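You operate a simulated robot arm through the tools that you are given. There is no shell and no other tool. Be economical: measure what you need, move in short steps, check, and stop when the job is done.

You are at the controls of a simulated robot arm. One attempt, no reset.

TASK
Light all three battery candles on the hall table.
Fine: the blue one stands under the mosaic shade; set the shade back square on its rim.

Only the result counts: the job must be done as asked and must still hold three seconds after the hand-in. Knocking over, shifting, dropping, spilling or breaking anything else fails it.

THE ROBOT
A 7-joint arm with a two-finger parallel gripper, fixed in place. Base frame: the origin is at the foot of the arm, x ahead of it, y to its left, z up. Units: m, degrees, N and s.
With the tool pointing down near the work surface it reaches from about 0.22 to 0.74 m from the base axis. Its first joint turns from -166.0 to 166.0 degrees. Payload 1.57 kg.
The tool frame sits at the grasp point between the pads (the TCP): z along the fingers, y along the line on which they close. The tips reach 0.03 m beyond it. Largest opening 0.11 m; finger width 0.024, thickness 0.012; the body of the gripper, 0.048 by 0.112 m, starts 0.078 m behind the TCP.
Orientation is told as [roll, pitch, yaw] about the base's x, y, z axes, in that order, counted from this pose: with the fingers straight down and closing along the base's y, the tool's x points along the base's -x, its y along +y and its z along -z.

THE INTERFACE
- The arm moves only by the tool servo_tool. Its argument "steps" is one flat list of numbers, 7 for each row, row after row: the shift along the base's x, y, z in cm, then the turn, a rotation vector about the base's x, y, z in degrees, then the opening in per cent of the stroke, from 0 (shut) to 100 (fully open). In form: [dx, dy, dz, wx, wy, wz, fingers, dx, dy, dz, wx, wy, wz, fingers, ...]. A call has 1 to 8 rows; each row is the pose to reach, as a shift and turn from the pose commanded when the call began. Each row takes 0.2 s and may step no farther than 0.05 m and 8.6 degrees from the row before; otherwise, or with a gripper value out of range, the whole call is refused. A pose out of reach is approached as far as the arm can. The call stops where the force on the tool passes 40 N (or 10 N more than at its start, if that is more) or the arm is blocked; 0.2 s more then pass. The fingers move at their own pace (about 0.045 m/s each) and stop on an object; they squeeze with about 37 N. The grip force told is the motor's: it shows also when the fingers shut on nothing. Time passes only in rows, and 0.2 s behind the last, so rows that repeat a pose let the fingers close. It gives the time, the measured TCP pose, the force on the tool (base axes), the opening and the grip force at its end, in the units of the frame above (readings bear some noise).
- Cameras (640 x 400 px; columns grow to the right, rows downward): "scene" is fixed at [0.3939, 0.6527, 1.4756]; the picture's right is [-1.00, -0.09, 0.00], its down [-0.03, 0.40, -0.92] and it looks along [0.08, -0.91, -0.40] (base axes); focal length 309 px, centre (320, 200). "wrist" rides on the gripper at [-0.036, 0, -0.08] in the tool frame; the picture's right is [0.00, -1.00, 0.00], its down [0.97, 0.00, -0.24] and it looks along [0.24, 0.00, 0.97] (tool axes); focal length 218 px, centre (320, 200). There is no depth. A picture from a camera that has moved, and an enlarged one, comes with that camera's place and axes in the base frame and with its lens. The place of the scene camera against the robot may be out by one fixed shift of up to 0.025 m in any direction.
- grab_frame(camera): a new picture of that camera. The clock stands still meanwhile.
- raise_lower(by): slides the trunk up (or, below 0, down) by that many m; the arm rides with it, the base frame stays. It gives what a move gives, with no picture.
- zoom(camera, box): a new picture of the part [left, top, right, bottom] of that camera's present view, enlarged. The clock stands still meanwhile.
- finish_job(): hands the job in; it is judged then, once.

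Work in short steps. Places have to be worked out from the pictures, the camera data and where the tool is seen: move nearer, look again, correct. Check each grasp and each placing, and mend what went wrong. You have 120 turns and 84 pictures in all, those below and enlarged ones among them. Open the gripper and draw the arm clear of the work before you hand the job in, unless the task says otherwise; then end with one line.

The tools are called after "Request:" by a JSON object that holds its "name" and its "arguments". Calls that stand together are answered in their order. servo_tool: Moves the arm, as the interface text tells. Its arguments: {"type":"object","properties":{"steps":{"type":"array"}},"required":["steps"]} The other tools are called the same way: raise_lower (by) slides the trunk up or down; grab_frame (camera) takes a picture; zoom (camera, box) takes an enlarged picture of a part of a camera's view; finish_job () hands the job in.

At the start:

```text
time_s: 0.0
ee_pos: [0.1058, -0.3727, 1.1896]
ee_rot: [-0.1, 0.1, 0.0]
force: [0.1, 0.3, 0.5]
finger_gap: 0.1098
gripper_force: 0.0
trunk travel left (down, up): [-0.525, 0.065]
```

scene: 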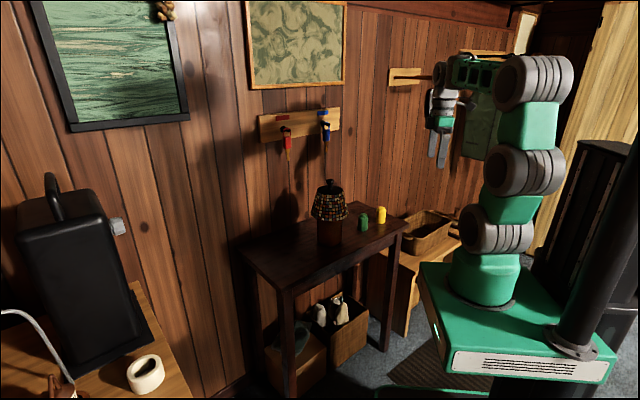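
wrist: 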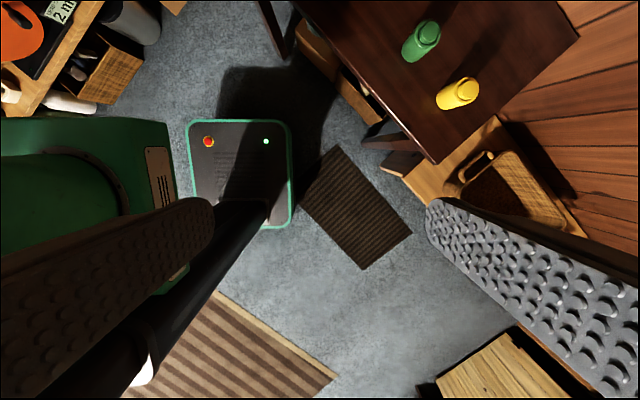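

I start by enlarging the table area to see the candles and the shade.

Request:
{"name": "zoom", "arguments": {"camera": "scene", "box": [290, 165, 410, 265]}}

Request:
{"name": "zoom", "arguments": {"camera": "wrist", "box": [380, 0, 500, 120]}}

```text
4.00 times, centred on (350, 215) of scene
camera zoom: at [0.3939, 0.6527, 1.4756], right [-1.0, -0.09, 0.0], down [-0.03, 0.4, -0.92], along [0.08, -0.91, -0.4], focal length 1237 px, centre (200, 140)
```

zoom: 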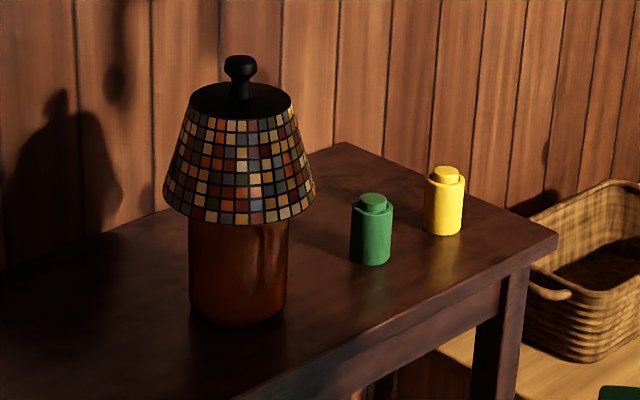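

```text
3.33 times, centred on (440, 60) of wrist
camera zoom: at [0.1407, -0.3717, 1.2713], right [0.0, -1.0, 0.0], down [-0.97, 0.0, 0.24], along [-0.24, 0.0, -0.97], focal length 728 px, centre (-80, 667)
```

zoom: 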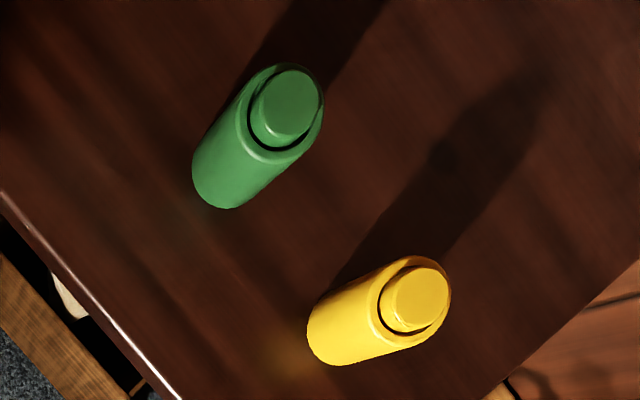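

The green and yellow candles each have a raised cap, at about (0.315,-0.55) and (0.235,-0.62), and the jar is at about (0.455,-0.44). I move above green to see how the cap works.

Request:
{"name": "servo_tool", "arguments": {"steps": [3, -2.5, -1, 0, 0, 0, 100, 6, -5, -3, 0, 0, 0, 100, 9, -7.5, -5, 0, 0, 0, 100, 12, -10, -7, 0, 0, 0, 100, 15, -12.5, -9, 0, 0, 0, 100, 18, -15, -11, 0, 0, 0, 100, 20.5, -17.5, -13, 0, 0, 0, 100, 20.5, -17.5, -13, 0, 0, 0, 100]}}

Request:
{"name": "grab_frame", "arguments": {"camera": "wrist"}}

Request:
{"name": "grab_frame", "arguments": {"camera": "scene"}}

```text
time_s: 1.8
ee_pos: [0.311, -0.546, 1.0585]
ee_rot: [0.0, 0.0, 0.0]
force: [-0.7, -0.5, -0.3]
finger_gap: 0.1098
gripper_force: 0.0
trunk travel left (down, up): [-0.525, 0.065]
```

```text
79 pictures are left
camera wrist: at [0.346, -0.5468, 1.1405], right [0.0, -1.0, 0.0], down [-0.97, 0.0, 0.24], along [-0.24, 0.0, -0.97], focal length 218 px, centre (320, 200)
```

wrist: 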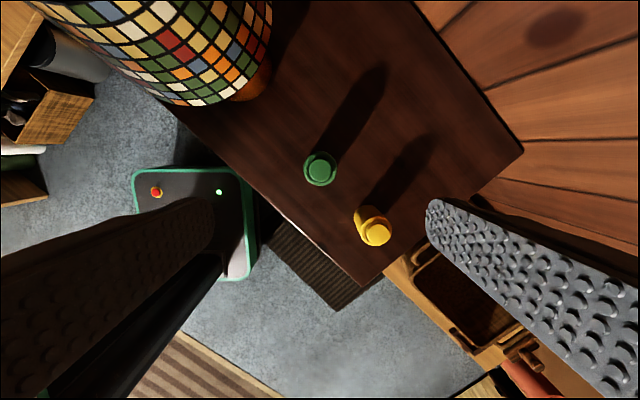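

```text
78 pictures are left
```

scene: 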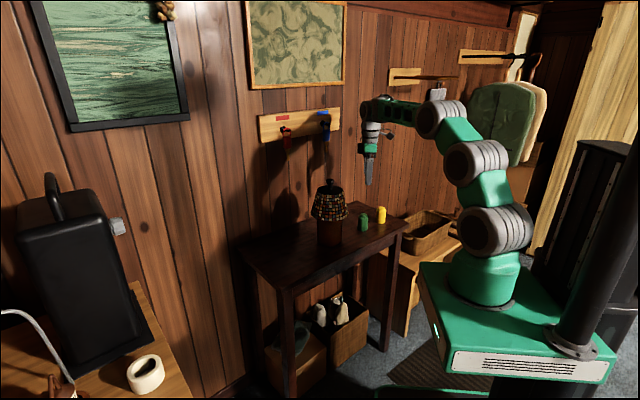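

Green cap centre is at about (0.320,-0.547) and yellow at (0.234,-0.621). I zoom in to see the cap details.

Request:
{"name": "zoom", "arguments": {"camera": "wrist", "box": [290, 140, 400, 260]}}

Request:
{"name": "zoom", "arguments": {"camera": "scene", "box": [345, 195, 400, 235]}}

```text
3.33 times, centred on (345, 200) of wrist
camera zoom: at [0.346, -0.5468, 1.1405], right [0.0, -1.0, 0.0], down [-0.97, 0.0, 0.24], along [-0.24, 0.0, -0.97], focal length 728 px, centre (237, 200)
```

zoom: 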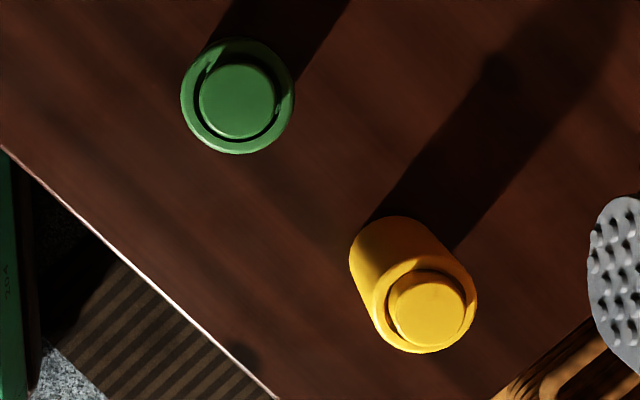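

```text
10.00 times, centred on (372, 215) of scene
camera zoom: at [0.3939, 0.6527, 1.4756], right [-1.0, -0.09, 0.0], down [-0.03, 0.4, -0.92], along [0.08, -0.91, -0.4], focal length 3092 px, centre (-205, 50)
```

zoom: 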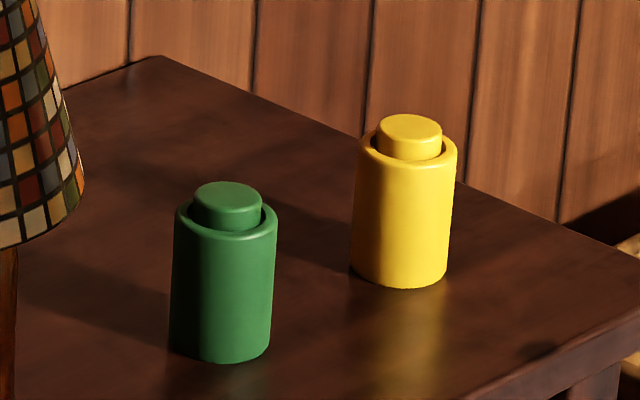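

The caps look like push-buttons about 30 mm across, recessed in a rim, with the button top near z≈0.877. I close the fingers and descend over green to about 3 cm above it.

Request:
{"name": "servo_tool", "arguments": {"steps": [0.9, -0.1, 0, 0, 0, 0, 0, 0.9, -0.1, 0, 0, 0, 0, 0, 0.9, -0.1, -2, 0, 0, 0, 0, 0.9, -0.1, -4, 0, 0, 0, 0, 0.9, -0.1, -6, 0, 0, 0, 0, 0.9, -0.1, -8, 0, 0, 0, 0, 0.9, -0.1, -10, 0, 0, 0, 0, 0.9, -0.1, -12, 0, 0, 0, 0]}}

Request:
{"name": "grab_frame", "arguments": {"camera": "wrist"}}

Request:
{"name": "zoom", "arguments": {"camera": "scene", "box": [330, 175, 410, 235]}}

```text
time_s: 3.6
ee_pos: [0.32, -0.5475, 0.9391]
ee_rot: [0.0, -0.1, -0.1]
force: [-0.2, 0.7, -0.2]
finger_gap: 0.0004
gripper_force: 21.4
trunk travel left (down, up): [-0.525, 0.065]
```

```text
75 pictures are left
camera wrist: at [0.3548, -0.5475, 1.0205], right [0.0, -1.0, 0.0], down [-0.97, 0.0, 0.24], along [-0.24, 0.0, -0.97], focal length 218 px, centre (320, 200)
```

wrist: 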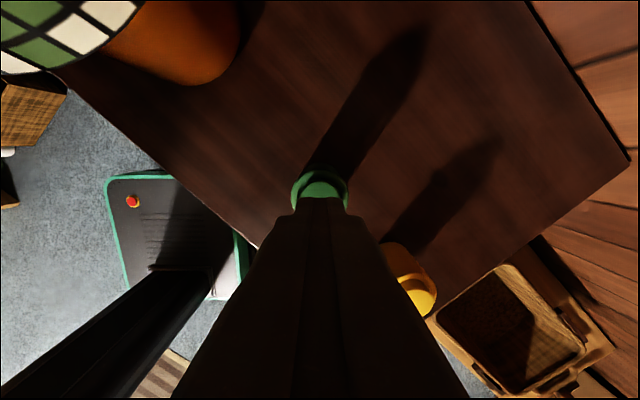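

```text
6.67 times, centred on (370, 205) of scene
camera zoom: at [0.3939, 0.6527, 1.4756], right [-1.0, -0.09, 0.0], down [-0.03, 0.4, -0.92], along [0.08, -0.91, -0.4], focal length 2061 px, centre (-13, 167)
```

zoom: 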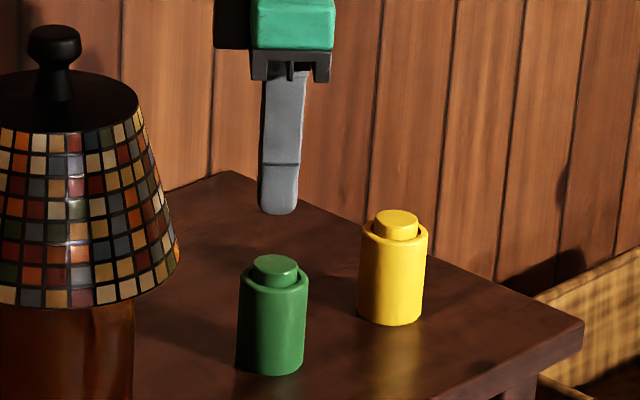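

Well aligned. The tip is at z≈0.909, so I press down in small steps.

Request:
{"name": "servo_tool", "arguments": {"steps": [0, 0, -1.5, 0, 0, 0, 0, 0, 0, -2.5, 0, 0, 0, 0, 0, 0, -3, 0, 0, 0, 0, 0, 0, -3.4, 0, 0, 0, 0, 0, 0, -3.7, 0, 0, 0, 0]}}

Request:
{"name": "zoom", "arguments": {"camera": "scene", "box": [330, 175, 410, 235]}}

```text
time_s: 4.8
ee_pos: [0.3183, -0.5478, 0.9034]
ee_rot: [0.0, 0.1, 0.0]
force: [-0.8, 0.0, -0.2]
finger_gap: 0.0
gripper_force: 22.0
trunk travel left (down, up): [-0.525, 0.065]
```

```text
6.67 times, centred on (370, 205) of scene
camera zoom: at [0.3939, 0.6527, 1.4756], right [-1.0, -0.09, 0.0], down [-0.03, 0.4, -0.92], along [0.08, -0.91, -0.4], focal length 2061 px, centre (-13, 167)
```

zoom: 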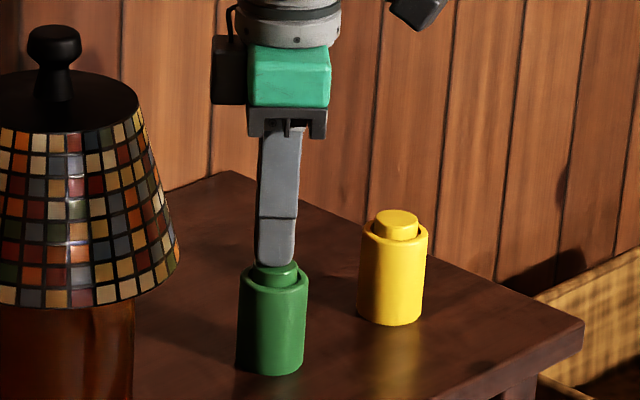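

The tip (0.873) is nearly at the button with no force yet, so I continue in 2 mm steps.

Request:
{"name": "servo_tool", "arguments": {"steps": [0.1, 0, -0.2, 0, 0, 0, 0, 0.1, 0, -0.4, 0, 0, 0, 0, 0.1, 0, -0.6, 0, 0, 0, 0, 0.1, 0, -0.8, 0, 0, 0, 0]}}

Request:
{"name": "zoom", "arguments": {"camera": "scene", "box": [330, 175, 410, 235]}}

```text
time_s: 5.8
ee_pos: [0.3194, -0.5479, 0.8953]
ee_rot: [-0.1, 0.0, 0.1]
force: [0.3, -0.1, 4.0]
finger_gap: 0.0
gripper_force: 21.3
trunk travel left (down, up): [-0.525, 0.065]
```

```text
6.67 times, centred on (370, 205) of scene
camera zoom: at [0.3939, 0.6527, 1.4756], right [-1.0, -0.09, 0.0], down [-0.03, 0.4, -0.92], along [0.08, -0.91, -0.4], focal length 2061 px, centre (-13, 167)
```

zoom: 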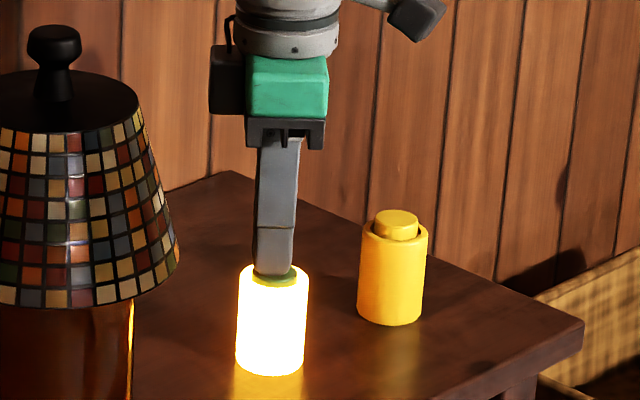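

Green is lit. I lift off, check it stays lit, and move above yellow with the TCP at about 0.955.

Request:
{"name": "servo_tool", "arguments": {"steps": [0, 0, 2, 0, 0, 0, 0, 0, 0, 6, 0, 0, 0, 0, -3, -2.5, 6.5, 0, 0, 0, 0, -6, -5, 6.5, 0, 0, 0, 0, -8.5, -7.3, 6, 0, 0, 0, 0, -8.5, -7.3, 5, 0, 0, 0, 0]}}

Request:
{"name": "grab_frame", "arguments": {"camera": "wrist"}}

Request:
{"name": "zoom", "arguments": {"camera": "scene", "box": [330, 175, 410, 235]}}

```text
time_s: 7.2
ee_pos: [0.2358, -0.6195, 0.9441]
ee_rot: [0.0, 0.0, 0.1]
force: [-0.6, -0.9, 0.6]
finger_gap: 0.0
gripper_force: 21.7
trunk travel left (down, up): [-0.525, 0.065]
```

```text
71 pictures are left
camera wrist: at [0.2703, -0.6208, 1.0257], right [0.0, -1.0, 0.0], down [-0.97, 0.0, 0.24], along [-0.24, 0.0, -0.97], focal length 218 px, centre (320, 200)
```

wrist: 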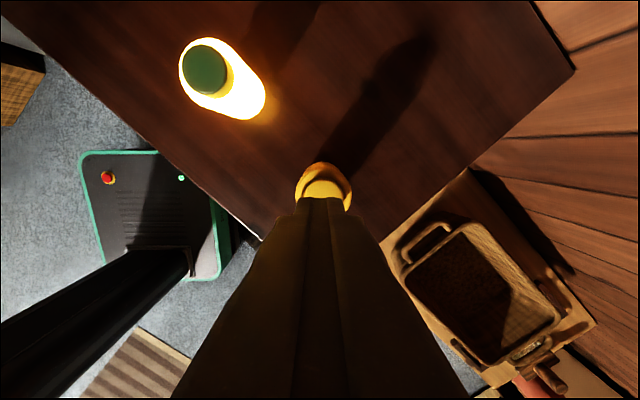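

```text
6.67 times, centred on (370, 205) of scene
camera zoom: at [0.3939, 0.6527, 1.4756], right [-1.0, -0.09, 0.0], down [-0.03, 0.4, -0.92], along [0.08, -0.91, -0.4], focal length 2061 px, centre (-13, 167)
```

zoom: 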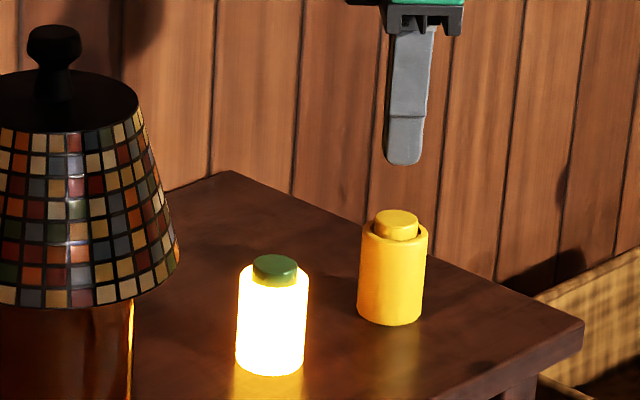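

Green stays lit. I zoom in to check the alignment over yellow.

Request:
{"name": "zoom", "arguments": {"camera": "wrist", "box": [280, 150, 370, 230]}}

```text
5.00 times, centred on (325, 190) of wrist
camera zoom: at [0.2703, -0.6208, 1.0257], right [0.0, -1.0, 0.0], down [-0.97, 0.0, 0.24], along [-0.24, 0.0, -0.97], focal length 1091 px, centre (295, 250)
```

zoom: 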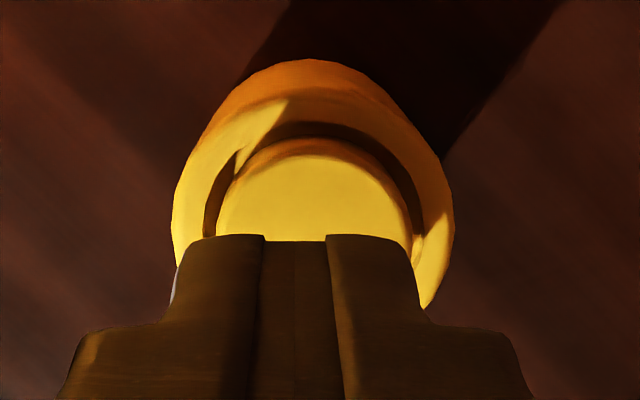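

The button centre is at about (0.233,-0.623), so I correct by (-2,-2.5) mm and press.

Request:
{"name": "servo_tool", "arguments": {"steps": [-0.2, -0.25, -1, 0, 0, 0, 0, -0.2, -0.25, -2.5, 0, 0, 0, 0, -0.2, -0.25, -3.5, 0, 0, 0, 0, -0.2, -0.25, -4.1, 0, 0, 0, 0, -0.2, -0.25, -4.4, 0, 0, 0, 0, -0.2, -0.25, -4.7, 0, 0, 0, 0, -0.2, -0.25, -4.9, 0, 0, 0, 0]}}

Request:
{"name": "zoom", "arguments": {"camera": "scene", "box": [330, 175, 410, 235]}}

```text
time_s: 8.8
ee_pos: [0.2333, -0.622, 0.8964]
ee_rot: [0.0, -0.1, -0.1]
force: [0.1, 0.2, 2.9]
finger_gap: 0.0
gripper_force: 20.8
trunk travel left (down, up): [-0.525, 0.065]
```

```text
6.67 times, centred on (370, 205) of scene
camera zoom: at [0.3939, 0.6527, 1.4756], right [-1.0, -0.09, 0.0], down [-0.03, 0.4, -0.92], along [0.08, -0.91, -0.4], focal length 2061 px, centre (-13, 167)
```

zoom: 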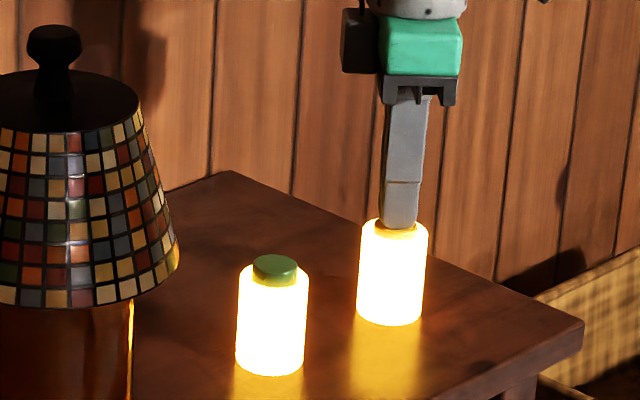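

Yellow is lit. I rise straight up, then move across toward the shade at a safe height while opening the fingers.

Request:
{"name": "servo_tool", "arguments": {"steps": [0, 0, 4, 0, 0, 0, 0, 0, 0, 8, 0, 0, 0, 0, 0, 0, 12.5, 0, 0, 0, 20, 0, 0, 17, 0, 0, 0, 40, 0, 0, 21.5, 0, 0, 0, 60, 2, 2, 25, 0, 0, 0, 80, 5, 4.5, 28, 0, 0, 0, 80, 8, 7, 30, 0, 0, 0, 80]}}

Request:
{"name": "servo_tool", "arguments": {"steps": [3, 3, 0, 0, 0, 0, 80, 6, 6, 0, 0, 0, 0, 80, 9, 9, 0, 0, 0, 0, 80, 12, 12, 0, 0, 0, 0, 80, 12, 12, 0, 0, 0, 0, 80]}}

Request:
{"name": "grab_frame", "arguments": {"camera": "wrist"}}

Request:
{"name": "grab_frame", "arguments": {"camera": "scene"}}

```text
time_s: 10.6
ee_pos: [0.3142, -0.5515, 1.1944]
ee_rot: [0.2, 0.1, 0.0]
force: [0.9, 0.2, 0.4]
finger_gap: 0.0879
gripper_force: 0.1
trunk travel left (down, up): [-0.525, 0.065]
```

```text
time_s: 11.8
ee_pos: [0.4332, -0.4333, 1.195]
ee_rot: [0.0, 0.0, 0.1]
force: [0.2, -0.2, -0.1]
finger_gap: 0.0881
gripper_force: 0.1
trunk travel left (down, up): [-0.525, 0.065]
```

```text
67 pictures are left
camera wrist: at [0.4683, -0.4336, 1.277], right [0.0, -1.0, 0.0], down [-0.97, 0.0, 0.24], along [-0.24, 0.0, -0.97], focal length 218 px, centre (320, 200)
```

wrist: 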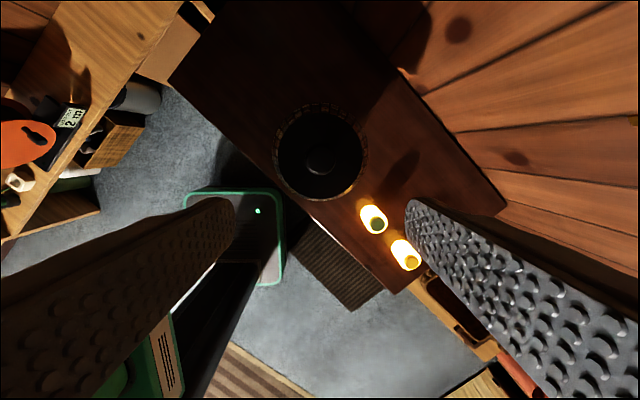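

```text
66 pictures are left
```

scene: 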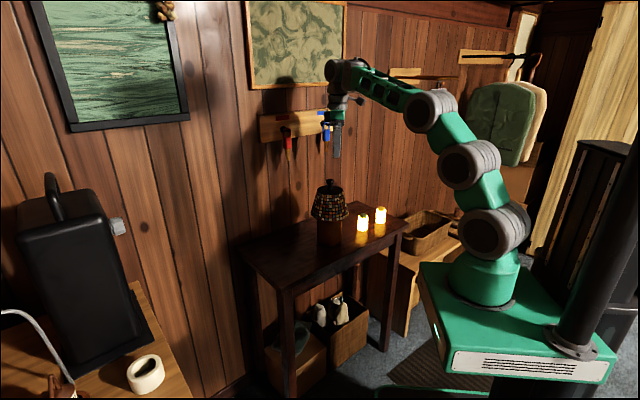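

Both candles are lit. The knob is almost directly below, so I zoom on the shade to get its centre and orientation.

Request:
{"name": "zoom", "arguments": {"camera": "wrist", "box": [260, 95, 380, 215]}}

Request:
{"name": "zoom", "arguments": {"camera": "scene", "box": [300, 140, 360, 250]}}

```text
3.33 times, centred on (320, 155) of wrist
camera zoom: at [0.4683, -0.4336, 1.277], right [0.0, -1.0, 0.0], down [-0.97, 0.0, 0.24], along [-0.24, 0.0, -0.97], focal length 728 px, centre (320, 350)
```

zoom: 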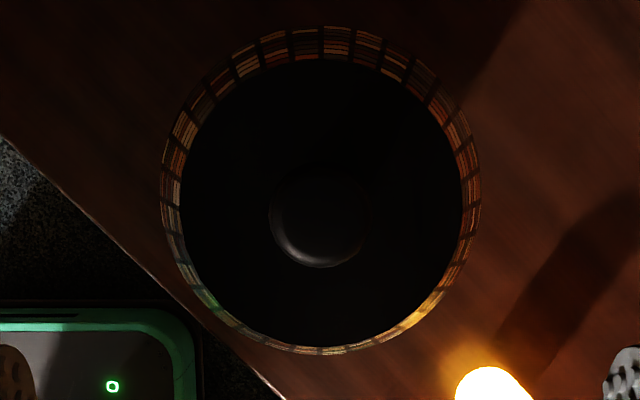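

```text
3.64 times, centred on (330, 195) of scene
camera zoom: at [0.3939, 0.6527, 1.4756], right [-1.0, -0.09, 0.0], down [-0.03, 0.4, -0.92], along [0.08, -0.91, -0.4], focal length 1124 px, centre (284, 218)
```

zoom: 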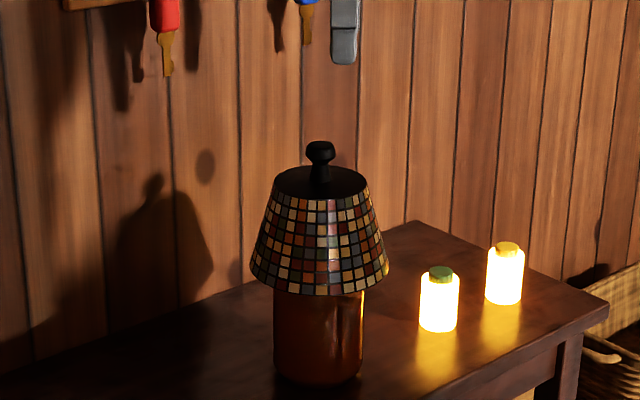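

The shade axis is at about (0.456,-0.434), with the knob top at z≈1.067 and the disk at about 1.025. I centre over it and drop partway, tips at about z=1.08, then check again.

Request:
{"name": "servo_tool", "arguments": {"steps": [2.2, -0.1, -1, 0, 0, 0, 60, 2.2, -0.1, -4, 0, 0, 0, 60, 2.2, -0.1, -7, 0, 0, 0, 60, 2.2, -0.1, -8.5, 0, 0, 0, 60, 2.2, -0.1, -8.5, 0, 0, 0, 60]}}

Request:
{"name": "zoom", "arguments": {"camera": "wrist", "box": [220, 120, 420, 280]}}

Request:
{"name": "zoom", "arguments": {"camera": "scene", "box": [300, 150, 360, 190]}}

```text
time_s: 13.0
ee_pos: [0.4547, -0.4332, 1.1104]
ee_rot: [0.0, 0.0, 0.1]
force: [-0.3, -0.3, 0.3]
finger_gap: 0.0664
gripper_force: 0.1
trunk travel left (down, up): [-0.525, 0.065]
```

```text
2.50 times, centred on (320, 200) of wrist
camera zoom: at [0.4906, -0.4341, 1.1927], right [0.0, -1.0, 0.0], down [-0.97, 0.0, 0.24], along [-0.24, 0.0, -0.97], focal length 546 px, centre (320, 200)
```

zoom: 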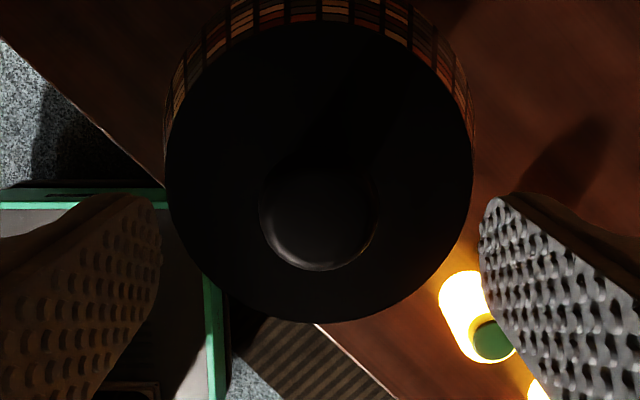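

```text
10.00 times, centred on (330, 170) of scene
camera zoom: at [0.3939, 0.6527, 1.4756], right [-1.0, -0.09, 0.0], down [-0.03, 0.4, -0.92], along [0.08, -0.91, -0.4], focal length 3092 px, centre (220, 500)
```

zoom: 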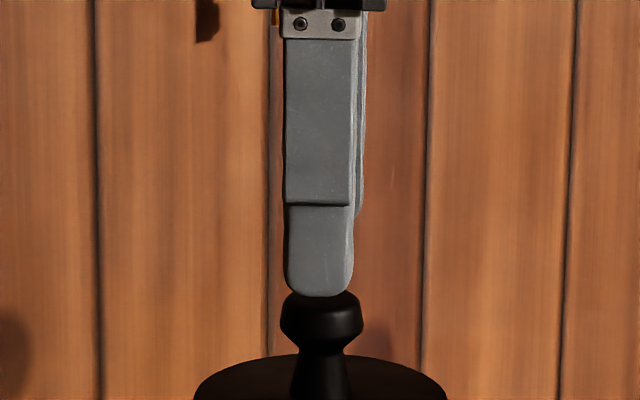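

Alignment is good. I descend so the tips stay just above the disk, watching the force.

Request:
{"name": "servo_tool", "arguments": {"steps": [0.1, 0, -1.5, 0, 0, 0, 60, 0.1, 0, -3, 0, 0, 0, 60, 0.1, 0, -4, 0, 0, 0, 60, 0.1, 0, -4.6, 0, 0, 0, 60]}}

Request:
{"name": "zoom", "arguments": {"camera": "scene", "box": [300, 150, 360, 190]}}

```text
time_s: 14.0
ee_pos: [0.4556, -0.4338, 1.0655]
ee_rot: [0.0, 0.0, 0.0]
force: [0.1, 0.5, -0.1]
finger_gap: 0.0658
gripper_force: 0.1
trunk travel left (down, up): [-0.525, 0.065]
```

```text
10.00 times, centred on (330, 170) of scene
camera zoom: at [0.3939, 0.6527, 1.4756], right [-1.0, -0.09, 0.0], down [-0.03, 0.4, -0.92], along [0.08, -0.91, -0.4], focal length 3092 px, centre (220, 500)
```

zoom: 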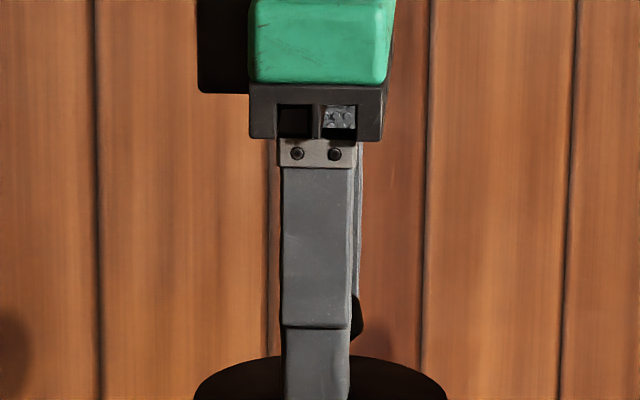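

The tips are just above the disk and around the knob. I close on it.

Request:
{"name": "servo_tool", "arguments": {"steps": [0, 0, -0.2, 0, 0, 0, 40, 0, 0, -0.2, 0, 0, 0, 15, 0, 0, -0.2, 0, 0, 0, 0, 0, 0, -0.2, 0, 0, 0, 0, 0, 0, -0.2, 0, 0, 0, 0]}}

Request:
{"name": "zoom", "arguments": {"camera": "scene", "box": [295, 150, 365, 250]}}

```text
time_s: 15.2
ee_pos: [0.4557, -0.4345, 1.0626]
ee_rot: [0.0, 0.0, 0.0]
force: [-0.1, 0.8, -0.2]
finger_gap: 0.0306
gripper_force: 36.8
trunk travel left (down, up): [-0.525, 0.065]
```

```text
4.00 times, centred on (330, 200) of scene
camera zoom: at [0.3939, 0.6527, 1.4756], right [-1.0, -0.09, 0.0], down [-0.03, 0.4, -0.92], along [0.08, -0.91, -0.4], focal length 1237 px, centre (280, 200)
```

zoom: 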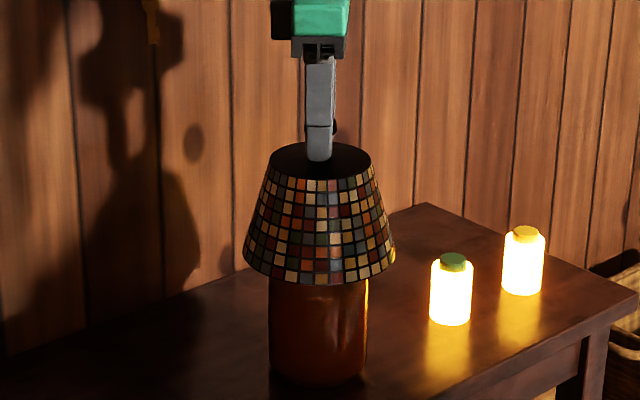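

The knob is held with a 31 mm gap and the shade has not shifted. I record the seat TCP as (0.4557,-0.4342,1.063) and lift slowly straight up 4 cm.

Request:
{"name": "servo_tool", "arguments": {"steps": [0, 0, 0.5, 0, 0, 0, 0, 0, 0, 1, 0, 0, 0, 0, 0, 0, 2, 0, 0, 0, 0, 0, 0, 3, 0, 0, 0, 0, 0, 0, 4, 0, 0, 0, 0]}}

Request:
{"name": "zoom", "arguments": {"camera": "scene", "box": [295, 140, 365, 250]}}

```text
time_s: 16.4
ee_pos: [0.4558, -0.4328, 1.1019]
ee_rot: [-0.1, 0.1, 0.0]
force: [-0.3, -0.3, -1.9]
finger_gap: 0.0311
gripper_force: 36.9
trunk travel left (down, up): [-0.525, 0.065]
```

```text
3.64 times, centred on (330, 195) of scene
camera zoom: at [0.3939, 0.6527, 1.4756], right [-1.0, -0.09, 0.0], down [-0.03, 0.4, -0.92], along [0.08, -0.91, -0.4], focal length 1124 px, centre (284, 218)
```

zoom: 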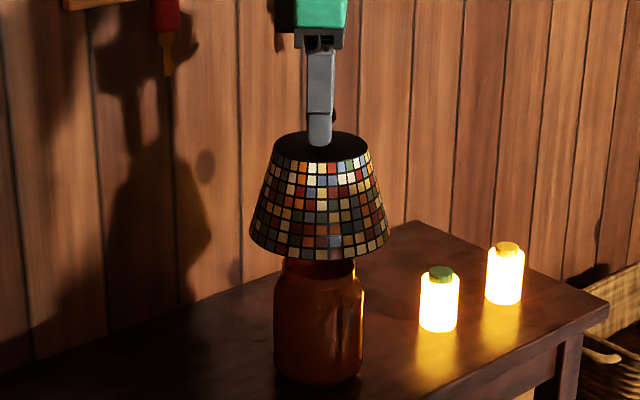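

The shade lifts cleanly at about 0.2 kg, and a jar neck is appearing. I keep lifting.

Request:
{"name": "servo_tool", "arguments": {"steps": [0, 0, 2, 0, 0, 0, 0, 0, 0, 4, 0, 0, 0, 0, 0, 0, 6, 0, 0, 0, 0, 0, 0, 8, 0, 0, 0, 0, 0, 0, 10, 0, 0, 0, 0]}}

Request:
{"name": "zoom", "arguments": {"camera": "scene", "box": [280, 110, 380, 250]}}

Request:
{"name": "grab_frame", "arguments": {"camera": "wrist"}}

```text
time_s: 17.6
ee_pos: [0.4565, -0.4343, 1.2023]
ee_rot: [0.0, 0.0, 0.0]
force: [-0.4, -0.2, -1.4]
finger_gap: 0.0308
gripper_force: 37.0
trunk travel left (down, up): [-0.525, 0.065]
```

```text
2.86 times, centred on (330, 180) of scene
camera zoom: at [0.3939, 0.6527, 1.4756], right [-1.0, -0.09, 0.0], down [-0.03, 0.4, -0.92], along [0.08, -0.91, -0.4], focal length 883 px, centre (291, 257)
```

zoom: 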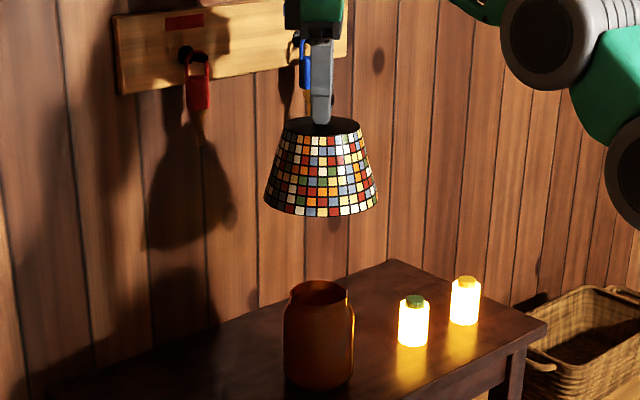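

```text
57 pictures are left
camera wrist: at [0.4915, -0.4346, 1.2836], right [0.0, -1.0, 0.0], down [-0.97, 0.0, 0.24], along [-0.24, 0.0, -0.97], focal length 218 px, centre (320, 200)
```

wrist: 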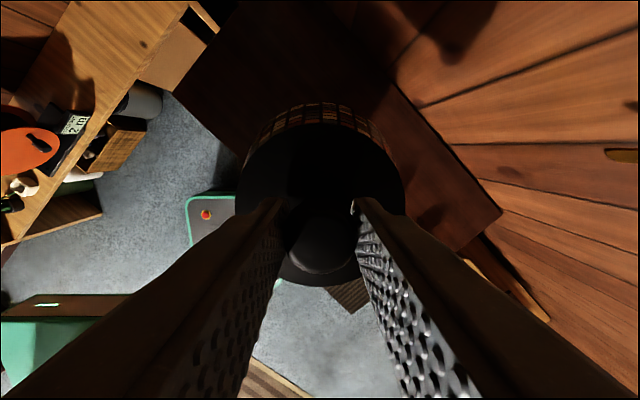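

The jar rim is at z≈0.93 with the opening facing up. I carry the shade at this height to a clear bit of table near (0.59,-0.315).

Request:
{"name": "servo_tool", "arguments": {"steps": [2, 1.8, 0, 0, 0, 0, 0, 4.5, 4, 0, 0, 0, 0, 0, 7, 6.2, 0, 0, 0, 0, 0, 9.5, 8.4, 0, 0, 0, 0, 0, 12, 10.6, 0, 0, 0, 0, 0, 13.4, 11.9, 0, 0, 0, 0, 0, 13.4, 11.9, 0, 0, 0, 0, 0]}}

Request:
{"name": "grab_frame", "arguments": {"camera": "wrist"}}

Request:
{"name": "grab_frame", "arguments": {"camera": "scene"}}

```text
time_s: 19.2
ee_pos: [0.5833, -0.3109, 1.1981]
ee_rot: [0.1, 0.0, 0.1]
force: [0.0, 0.9, -1.6]
finger_gap: 0.0307
gripper_force: 36.9
out of reach, approached as far as the arm can: row 5, 6, 7
trunk travel left (down, up): [-0.525, 0.065]
```

```text
56 pictures are left
camera wrist: at [0.6188, -0.311, 1.2797], right [0.0, -1.0, 0.0], down [-0.97, 0.0, 0.24], along [-0.24, 0.0, -0.97], focal length 218 px, centre (320, 200)
```

wrist: 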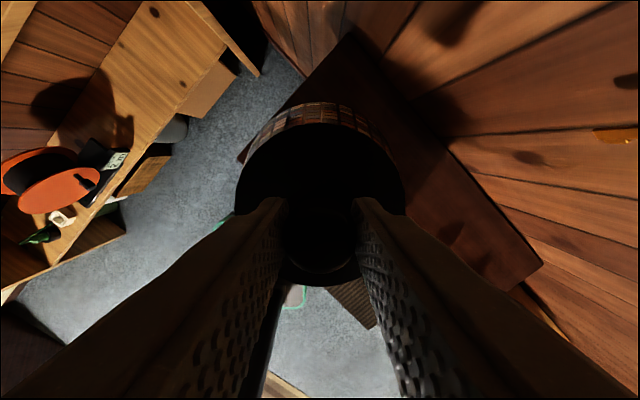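

```text
55 pictures are left
```

scene: 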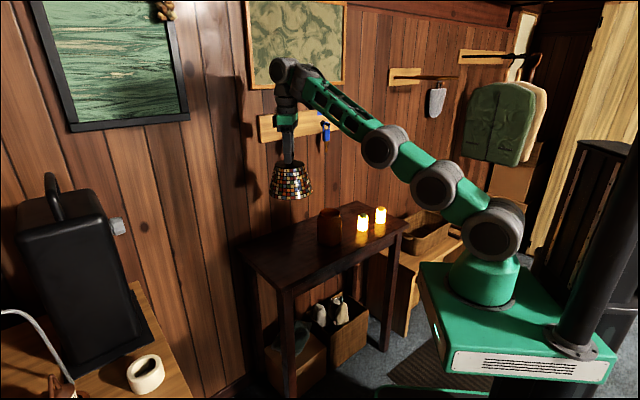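

The arm is at full stretch at this height, but going lower brings it back in range. I descend toward the table, stopping about 2 cm above.

Request:
{"name": "servo_tool", "arguments": {"steps": [0, 0, -3, 0, 0, 0, 0, 0, 0, -6, 0, 0, 0, 0, 0, 0, -10, 0, 0, 0, 0, 0, 0, -14, 0, 0, 0, 0, 0, 0, -18, 0, 0, 0, 0, 0, 0, -21, 0, 0, 0, 0, 0, 0, -23, 0, 0, 0, 0, 0, 0, -23, 0, 0, 0, 0]}}

Request:
{"name": "zoom", "arguments": {"camera": "scene", "box": [240, 150, 400, 290]}}

Request:
{"name": "grab_frame", "arguments": {"camera": "wrist"}}

```text
time_s: 21.0
ee_pos: [0.5829, -0.3111, 0.9672]
ee_rot: [-0.1, 0.1, 0.1]
force: [0.6, -0.8, -2.5]
finger_gap: 0.0306
gripper_force: 36.9
trunk travel left (down, up): [-0.525, 0.065]
```

```text
2.86 times, centred on (320, 220) of scene
camera zoom: at [0.3939, 0.6527, 1.4756], right [-1.0, -0.09, 0.0], down [-0.03, 0.4, -0.92], along [0.08, -0.91, -0.4], focal length 883 px, centre (320, 143)
```

zoom: 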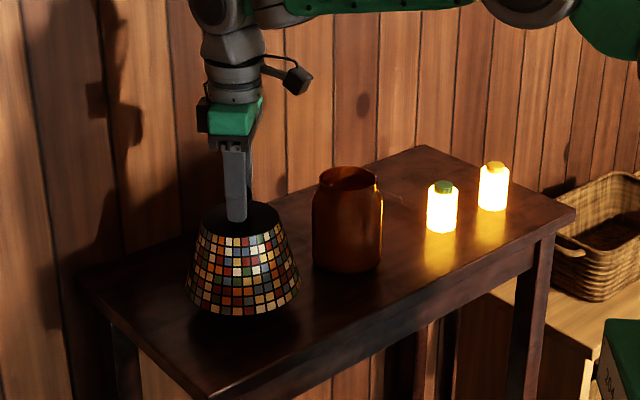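

```text
53 pictures are left
camera wrist: at [0.6183, -0.311, 1.0488], right [0.0, -1.0, 0.0], down [-0.97, 0.0, 0.24], along [-0.24, 0.0, -0.97], focal length 218 px, centre (320, 200)
```

wrist: 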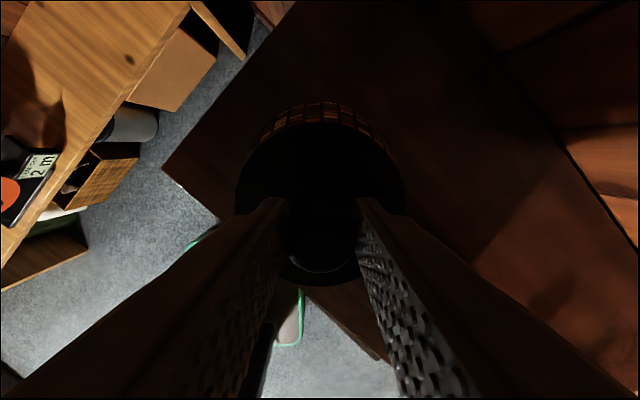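

The spot is clear, about 11 cm from the front edge. I lower in 2–3 mm steps until contact.

Request:
{"name": "servo_tool", "arguments": {"steps": [0, 0, -0.6, 0, 0, 0, 0, 0, 0, -1.1, 0, 0, 0, 0, 0, 0, -1.4, 0, 0, 0, 0, 0, 0, -1.7, 0, 0, 0, 0, 0, 0, -1.9, 0, 0, 0, 0]}}

Request:
{"name": "zoom", "arguments": {"camera": "scene", "box": [270, 190, 330, 240]}}

```text
time_s: 22.2
ee_pos: [0.5835, -0.3112, 0.949]
ee_rot: [-0.1, 0.0, 0.0]
force: [-0.5, -0.4, -1.0]
finger_gap: 0.0305
gripper_force: 37.6
trunk travel left (down, up): [-0.525, 0.065]
```

```text
8.00 times, centred on (300, 215) of scene
camera zoom: at [0.3939, 0.6527, 1.4756], right [-1.0, -0.09, 0.0], down [-0.03, 0.4, -0.92], along [0.08, -0.91, -0.4], focal length 2473 px, centre (480, 80)
```

zoom: 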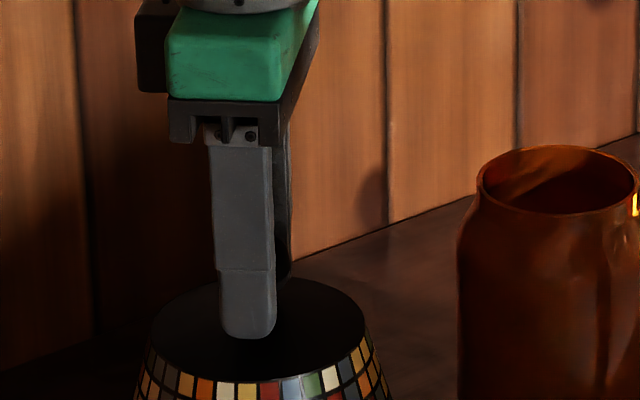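

No firm contact yet, so I continue in 1.5 mm steps.

Request:
{"name": "servo_tool", "arguments": {"steps": [0, 0, -0.15, 0, 0, 0, 0, 0, 0, -0.3, 0, 0, 0, 0, 0, 0, -0.45, 0, 0, 0, 0, 0, 0, -0.6, 0, 0, 0, 0]}}

Request:
{"name": "zoom", "arguments": {"camera": "scene", "box": [270, 210, 330, 260]}}

```text
time_s: 23.2
ee_pos: [0.5829, -0.3104, 0.9427]
ee_rot: [-0.1, 0.1, 0.0]
force: [0.9, -0.4, -2.0]
finger_gap: 0.0308
gripper_force: 36.6
trunk travel left (down, up): [-0.525, 0.065]
```

```text
8.00 times, centred on (300, 235) of scene
camera zoom: at [0.3939, 0.6527, 1.4756], right [-1.0, -0.09, 0.0], down [-0.03, 0.4, -0.92], along [0.08, -0.91, -0.4], focal length 2473 px, centre (480, -80)
```

zoom: 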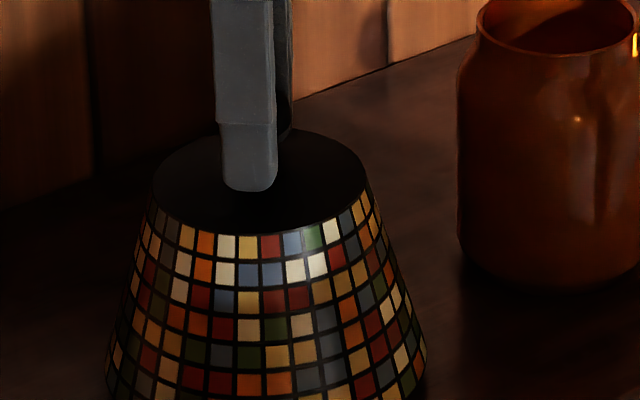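

Still only the weight shows on the sensor. I keep going down in 1 mm steps.

Request:
{"name": "servo_tool", "arguments": {"steps": [0, 0, -0.1, 0, 0, 0, 0, 0, 0, -0.2, 0, 0, 0, 0, 0, 0, -0.3, 0, 0, 0, 0, 0, 0, -0.4, 0, 0, 0, 0]}}

Request:
{"name": "zoom", "arguments": {"camera": "scene", "box": [265, 225, 325, 275]}}

```text
time_s: 24.2
ee_pos: [0.584, -0.3102, 0.9393]
ee_rot: [0.0, 0.0, 0.0]
force: [0.2, -0.5, -2.5]
finger_gap: 0.0307
gripper_force: 36.9
trunk travel left (down, up): [-0.525, 0.065]
```

```text
8.00 times, centred on (295, 250) of scene
camera zoom: at [0.3939, 0.6527, 1.4756], right [-1.0, -0.09, 0.0], down [-0.03, 0.4, -0.92], along [0.08, -0.91, -0.4], focal length 2473 px, centre (520, -200)
```

zoom: 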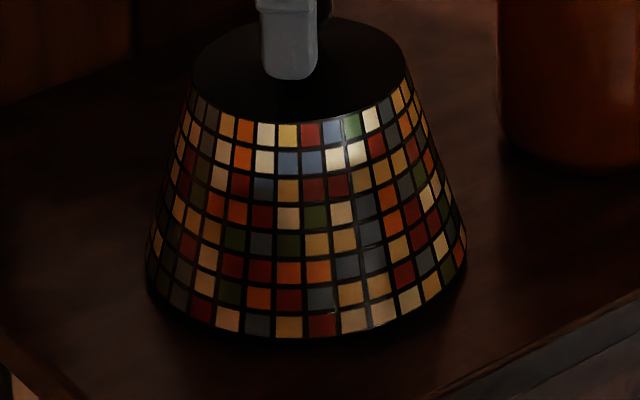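

It is still hovering slightly, so I continue down.

Request:
{"name": "servo_tool", "arguments": {"steps": [0, 0, -0.1, 0, 0, 0, 0, 0, 0, -0.2, 0, 0, 0, 0, 0, 0, -0.3, 0, 0, 0, 0]}}

```text
time_s: 25.0
ee_pos: [0.5826, -0.3123, 0.9354]
ee_rot: [0.1, 0.0, -0.1]
force: [0.1, 0.1, -1.5]
finger_gap: 0.0304
gripper_force: 36.5
trunk travel left (down, up): [-0.525, 0.065]
```

Request:
{"name": "servo_tool", "arguments": {"steps": [0, 0, -0.1, 0, 0, 0, 0, 0, 0, -0.2, 0, 0, 0, 0, 0, 0, -0.3, 0, 0, 0, 0]}}

Request:
{"name": "zoom", "arguments": {"camera": "scene", "box": [265, 225, 325, 275]}}

```text
time_s: 25.8
ee_pos: [0.5832, -0.3124, 0.9334]
ee_rot: [0.0, 0.1, 0.0]
force: [0.2, 0.2, -2.0]
finger_gap: 0.0308
gripper_force: 37.1
trunk travel left (down, up): [-0.525, 0.065]
```

```text
8.00 times, centred on (295, 250) of scene
camera zoom: at [0.3939, 0.6527, 1.4756], right [-1.0, -0.09, 0.0], down [-0.03, 0.4, -0.92], along [0.08, -0.91, -0.4], focal length 2473 px, centre (520, -200)
```

zoom: 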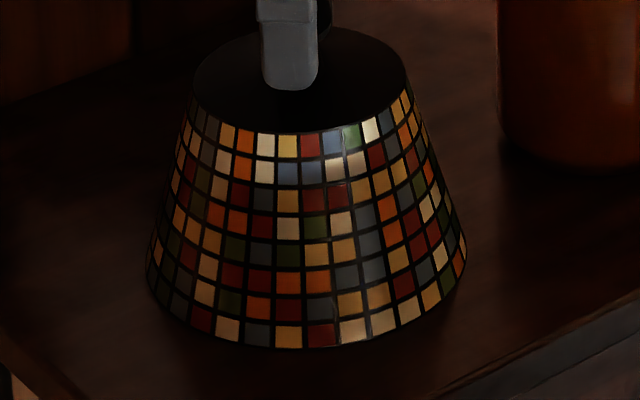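

Request:
{"name": "servo_tool", "arguments": {"steps": [0, 0, -0.1, 0, 0, 0, 0, 0, 0, -0.2, 0, 0, 0, 0, 0, 0, -0.3, 0, 0, 0, 0]}}

```text
time_s: 26.6
ee_pos: [0.5831, -0.3117, 0.9316]
ee_rot: [0.0, -0.2, 0.1]
force: [-2.7, -0.5, 13.1]
finger_gap: 0.0307
gripper_force: 36.9
trunk travel left (down, up): [-0.525, 0.065]
```

Contact reads 13 N at TCP z≈0.932, so the shade sits on the table. I ease off 2 mm and open slowly.

Request:
{"name": "servo_tool", "arguments": {"steps": [0, 0, 0.15, 0, 0, 0, 0, 0, 0, 0.15, 0, 0, 0, 20, 0, 0, 0.15, 0, 0, 0, 40, 0, 0, 0.15, 0, 0, 0, 60, 0, 0, 0.15, 0, 0, 0, 60, 0, 0, 0.15, 0, 0, 0, 60]}}

Request:
{"name": "zoom", "arguments": {"camera": "scene", "box": [250, 190, 370, 280]}}

```text
time_s: 28.0
ee_pos: [0.5839, -0.3105, 0.9319]
ee_rot: [0.0, 0.0, 0.0]
force: [0.6, 0.4, -0.3]
finger_gap: 0.0659
gripper_force: 0.2
trunk travel left (down, up): [-0.525, 0.065]
```

```text
4.44 times, centred on (310, 235) of scene
camera zoom: at [0.3939, 0.6527, 1.4756], right [-1.0, -0.09, 0.0], down [-0.03, 0.4, -0.92], along [0.08, -0.91, -0.4], focal length 1374 px, centre (364, 44)
```

zoom: 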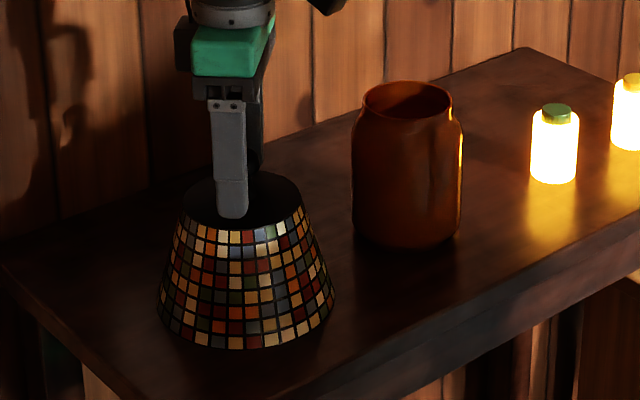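

The shade stands on the table. I rise straight up, then move to above the jar.

Request:
{"name": "servo_tool", "arguments": {"steps": [0, 0, 3, 0, 0, 0, 60, 0, 0, 7, 0, 0, 0, 60, 0, 0, 11, 0, 0, 0, 60, 0, 0, 15, 0, 0, 0, 60, -2.5, -2.5, 17, 0, 0, 0, 60, -5.5, -5.5, 18, 0, 0, 0, 60, -8.5, -8.5, 18, 0, 0, 0, 60, -11.5, -11.5, 18, 0, 0, 0, 60]}}

Request:
{"name": "servo_tool", "arguments": {"steps": [-1.5, -0.8, 0, 0, 0, 0, 100, -1.5, -0.8, 0, 0, 0, 0, 100]}}

Request:
{"name": "grab_frame", "arguments": {"camera": "wrist"}}

Request:
{"name": "zoom", "arguments": {"camera": "wrist", "box": [270, 120, 380, 220]}}

```text
time_s: 29.8
ee_pos: [0.4679, -0.4257, 1.1112]
ee_rot: [0.1, 0.0, -0.1]
force: [-0.1, -0.6, -0.9]
finger_gap: 0.066
gripper_force: 0.0
trunk travel left (down, up): [-0.525, 0.065]
```

```text
time_s: 30.4
ee_pos: [0.4536, -0.4337, 1.1121]
ee_rot: [0.0, 0.0, 0.0]
force: [-1.1, -0.2, -0.5]
finger_gap: 0.11
gripper_force: 0.1
trunk travel left (down, up): [-0.525, 0.065]
```

```text
47 pictures are left
camera wrist: at [0.4887, -0.4342, 1.1936], right [0.0, -1.0, 0.0], down [-0.97, 0.0, 0.24], along [-0.24, 0.0, -0.97], focal length 218 px, centre (320, 200)
```

wrist: 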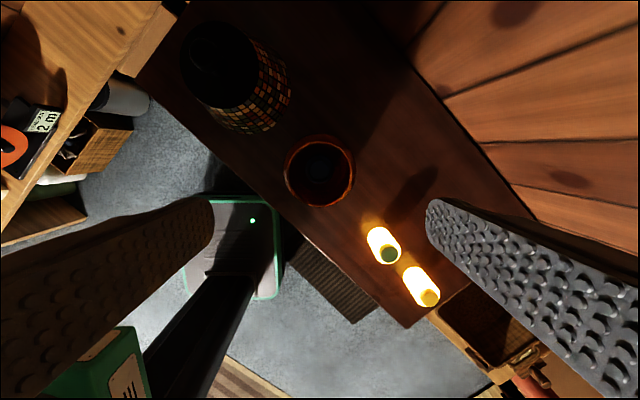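

```text
4.00 times, centred on (325, 170) of wrist
camera zoom: at [0.4887, -0.4342, 1.1936], right [0.0, -1.0, 0.0], down [-0.97, 0.0, 0.24], along [-0.24, 0.0, -0.97], focal length 873 px, centre (300, 320)
```

zoom: 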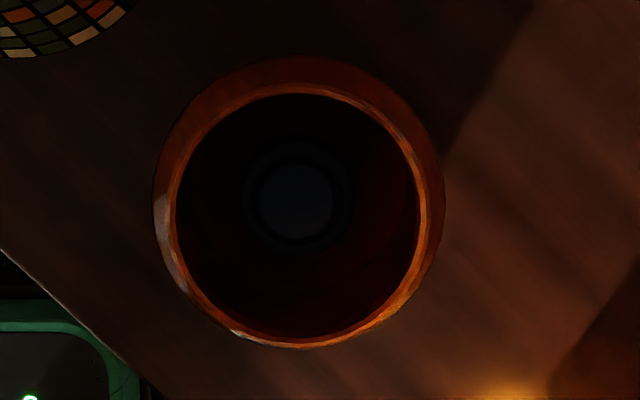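

Inside the jar, the blue button is at about (0.454,-0.4325), 6 cm below the rim, whose opening is about 73 mm wide. I close the fingers and descend to the rim level.

Request:
{"name": "servo_tool", "arguments": {"steps": [0, 0.15, 0, 0, 0, 0, 0, 0, 0.15, 0, 0, 0, 0, 0, 0, 0.15, -2, 0, 0, 0, 0, 0, 0.15, -5, 0, 0, 0, 0, 0, 0.15, -8, 0, 0, 0, 0, 0, 0.15, -11, 0, 0, 0, 0, 0, 0.15, -14, 0, 0, 0, 0, 0, 0.15, -14.5, 0, 0, 0, 0]}}

Request:
{"name": "zoom", "arguments": {"camera": "wrist", "box": [250, 110, 390, 250]}}

Request:
{"name": "zoom", "arguments": {"camera": "scene", "box": [295, 160, 375, 250]}}

```text
time_s: 32.2
ee_pos: [0.453, -0.4338, 0.9667]
ee_rot: [0.0, 0.0, 0.1]
force: [-0.1, -1.4, 0.1]
finger_gap: 0.0001
gripper_force: 21.2
trunk travel left (down, up): [-0.525, 0.065]
```

```text
2.86 times, centred on (320, 180) of wrist
camera zoom: at [0.4887, -0.4334, 1.0478], right [0.0, -1.0, 0.0], down [-0.97, 0.0, 0.24], along [-0.24, 0.0, -0.97], focal length 624 px, centre (320, 257)
```

zoom: 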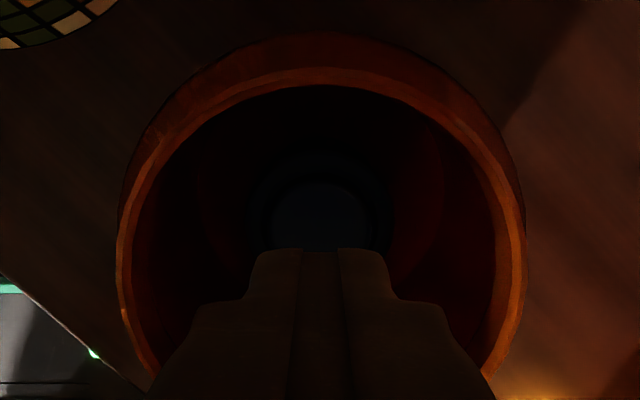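

```text
4.44 times, centred on (335, 205) of scene
camera zoom: at [0.3939, 0.6527, 1.4756], right [-1.0, -0.09, 0.0], down [-0.03, 0.4, -0.92], along [0.08, -0.91, -0.4], focal length 1374 px, centre (253, 178)
```

zoom: 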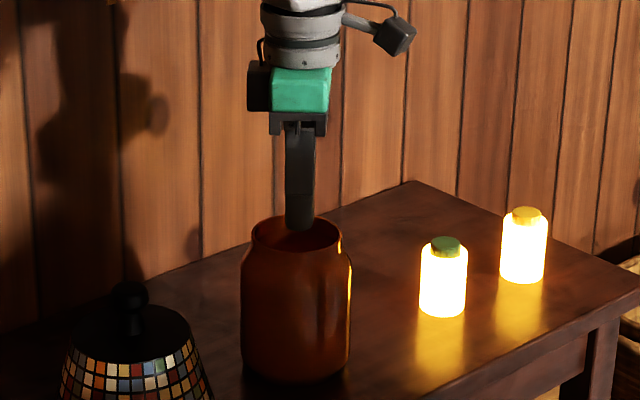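

Centred over the blue button. I descend into the jar.

Request:
{"name": "servo_tool", "arguments": {"steps": [0, 0, -2, 0, 0, 0, 0, 0, 0, -4, 0, 0, 0, 0, 0, 0, -5.5, 0, 0, 0, 0, 0, 0, -6.2, 0, 0, 0, 0, 0, 0, -6.5, 0, 0, 0, 0, 0, 0, -6.8, 0, 0, 0, 0]}}

Request:
{"name": "zoom", "arguments": {"camera": "scene", "box": [295, 160, 375, 250]}}

```text
time_s: 33.6
ee_pos: [0.4528, -0.4335, 0.9005]
ee_rot: [-0.2, -0.3, 0.0]
force: [-2.1, 3.3, 17.7]
finger_gap: 0.0
gripper_force: 20.6
trunk travel left (down, up): [-0.525, 0.065]
```

```text
4.44 times, centred on (335, 205) of scene
camera zoom: at [0.3939, 0.6527, 1.4756], right [-1.0, -0.09, 0.0], down [-0.03, 0.4, -0.92], along [0.08, -0.91, -0.4], focal length 1374 px, centre (253, 178)
```

zoom: 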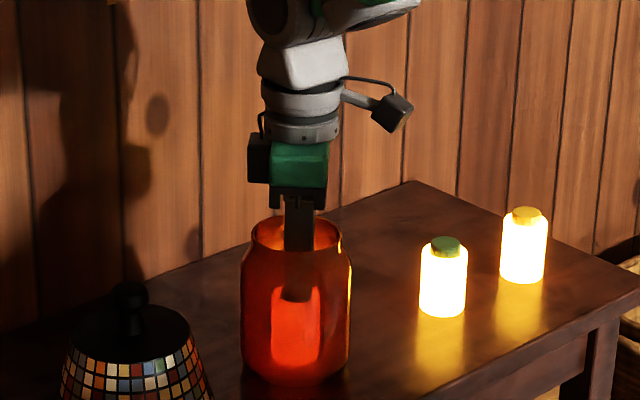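

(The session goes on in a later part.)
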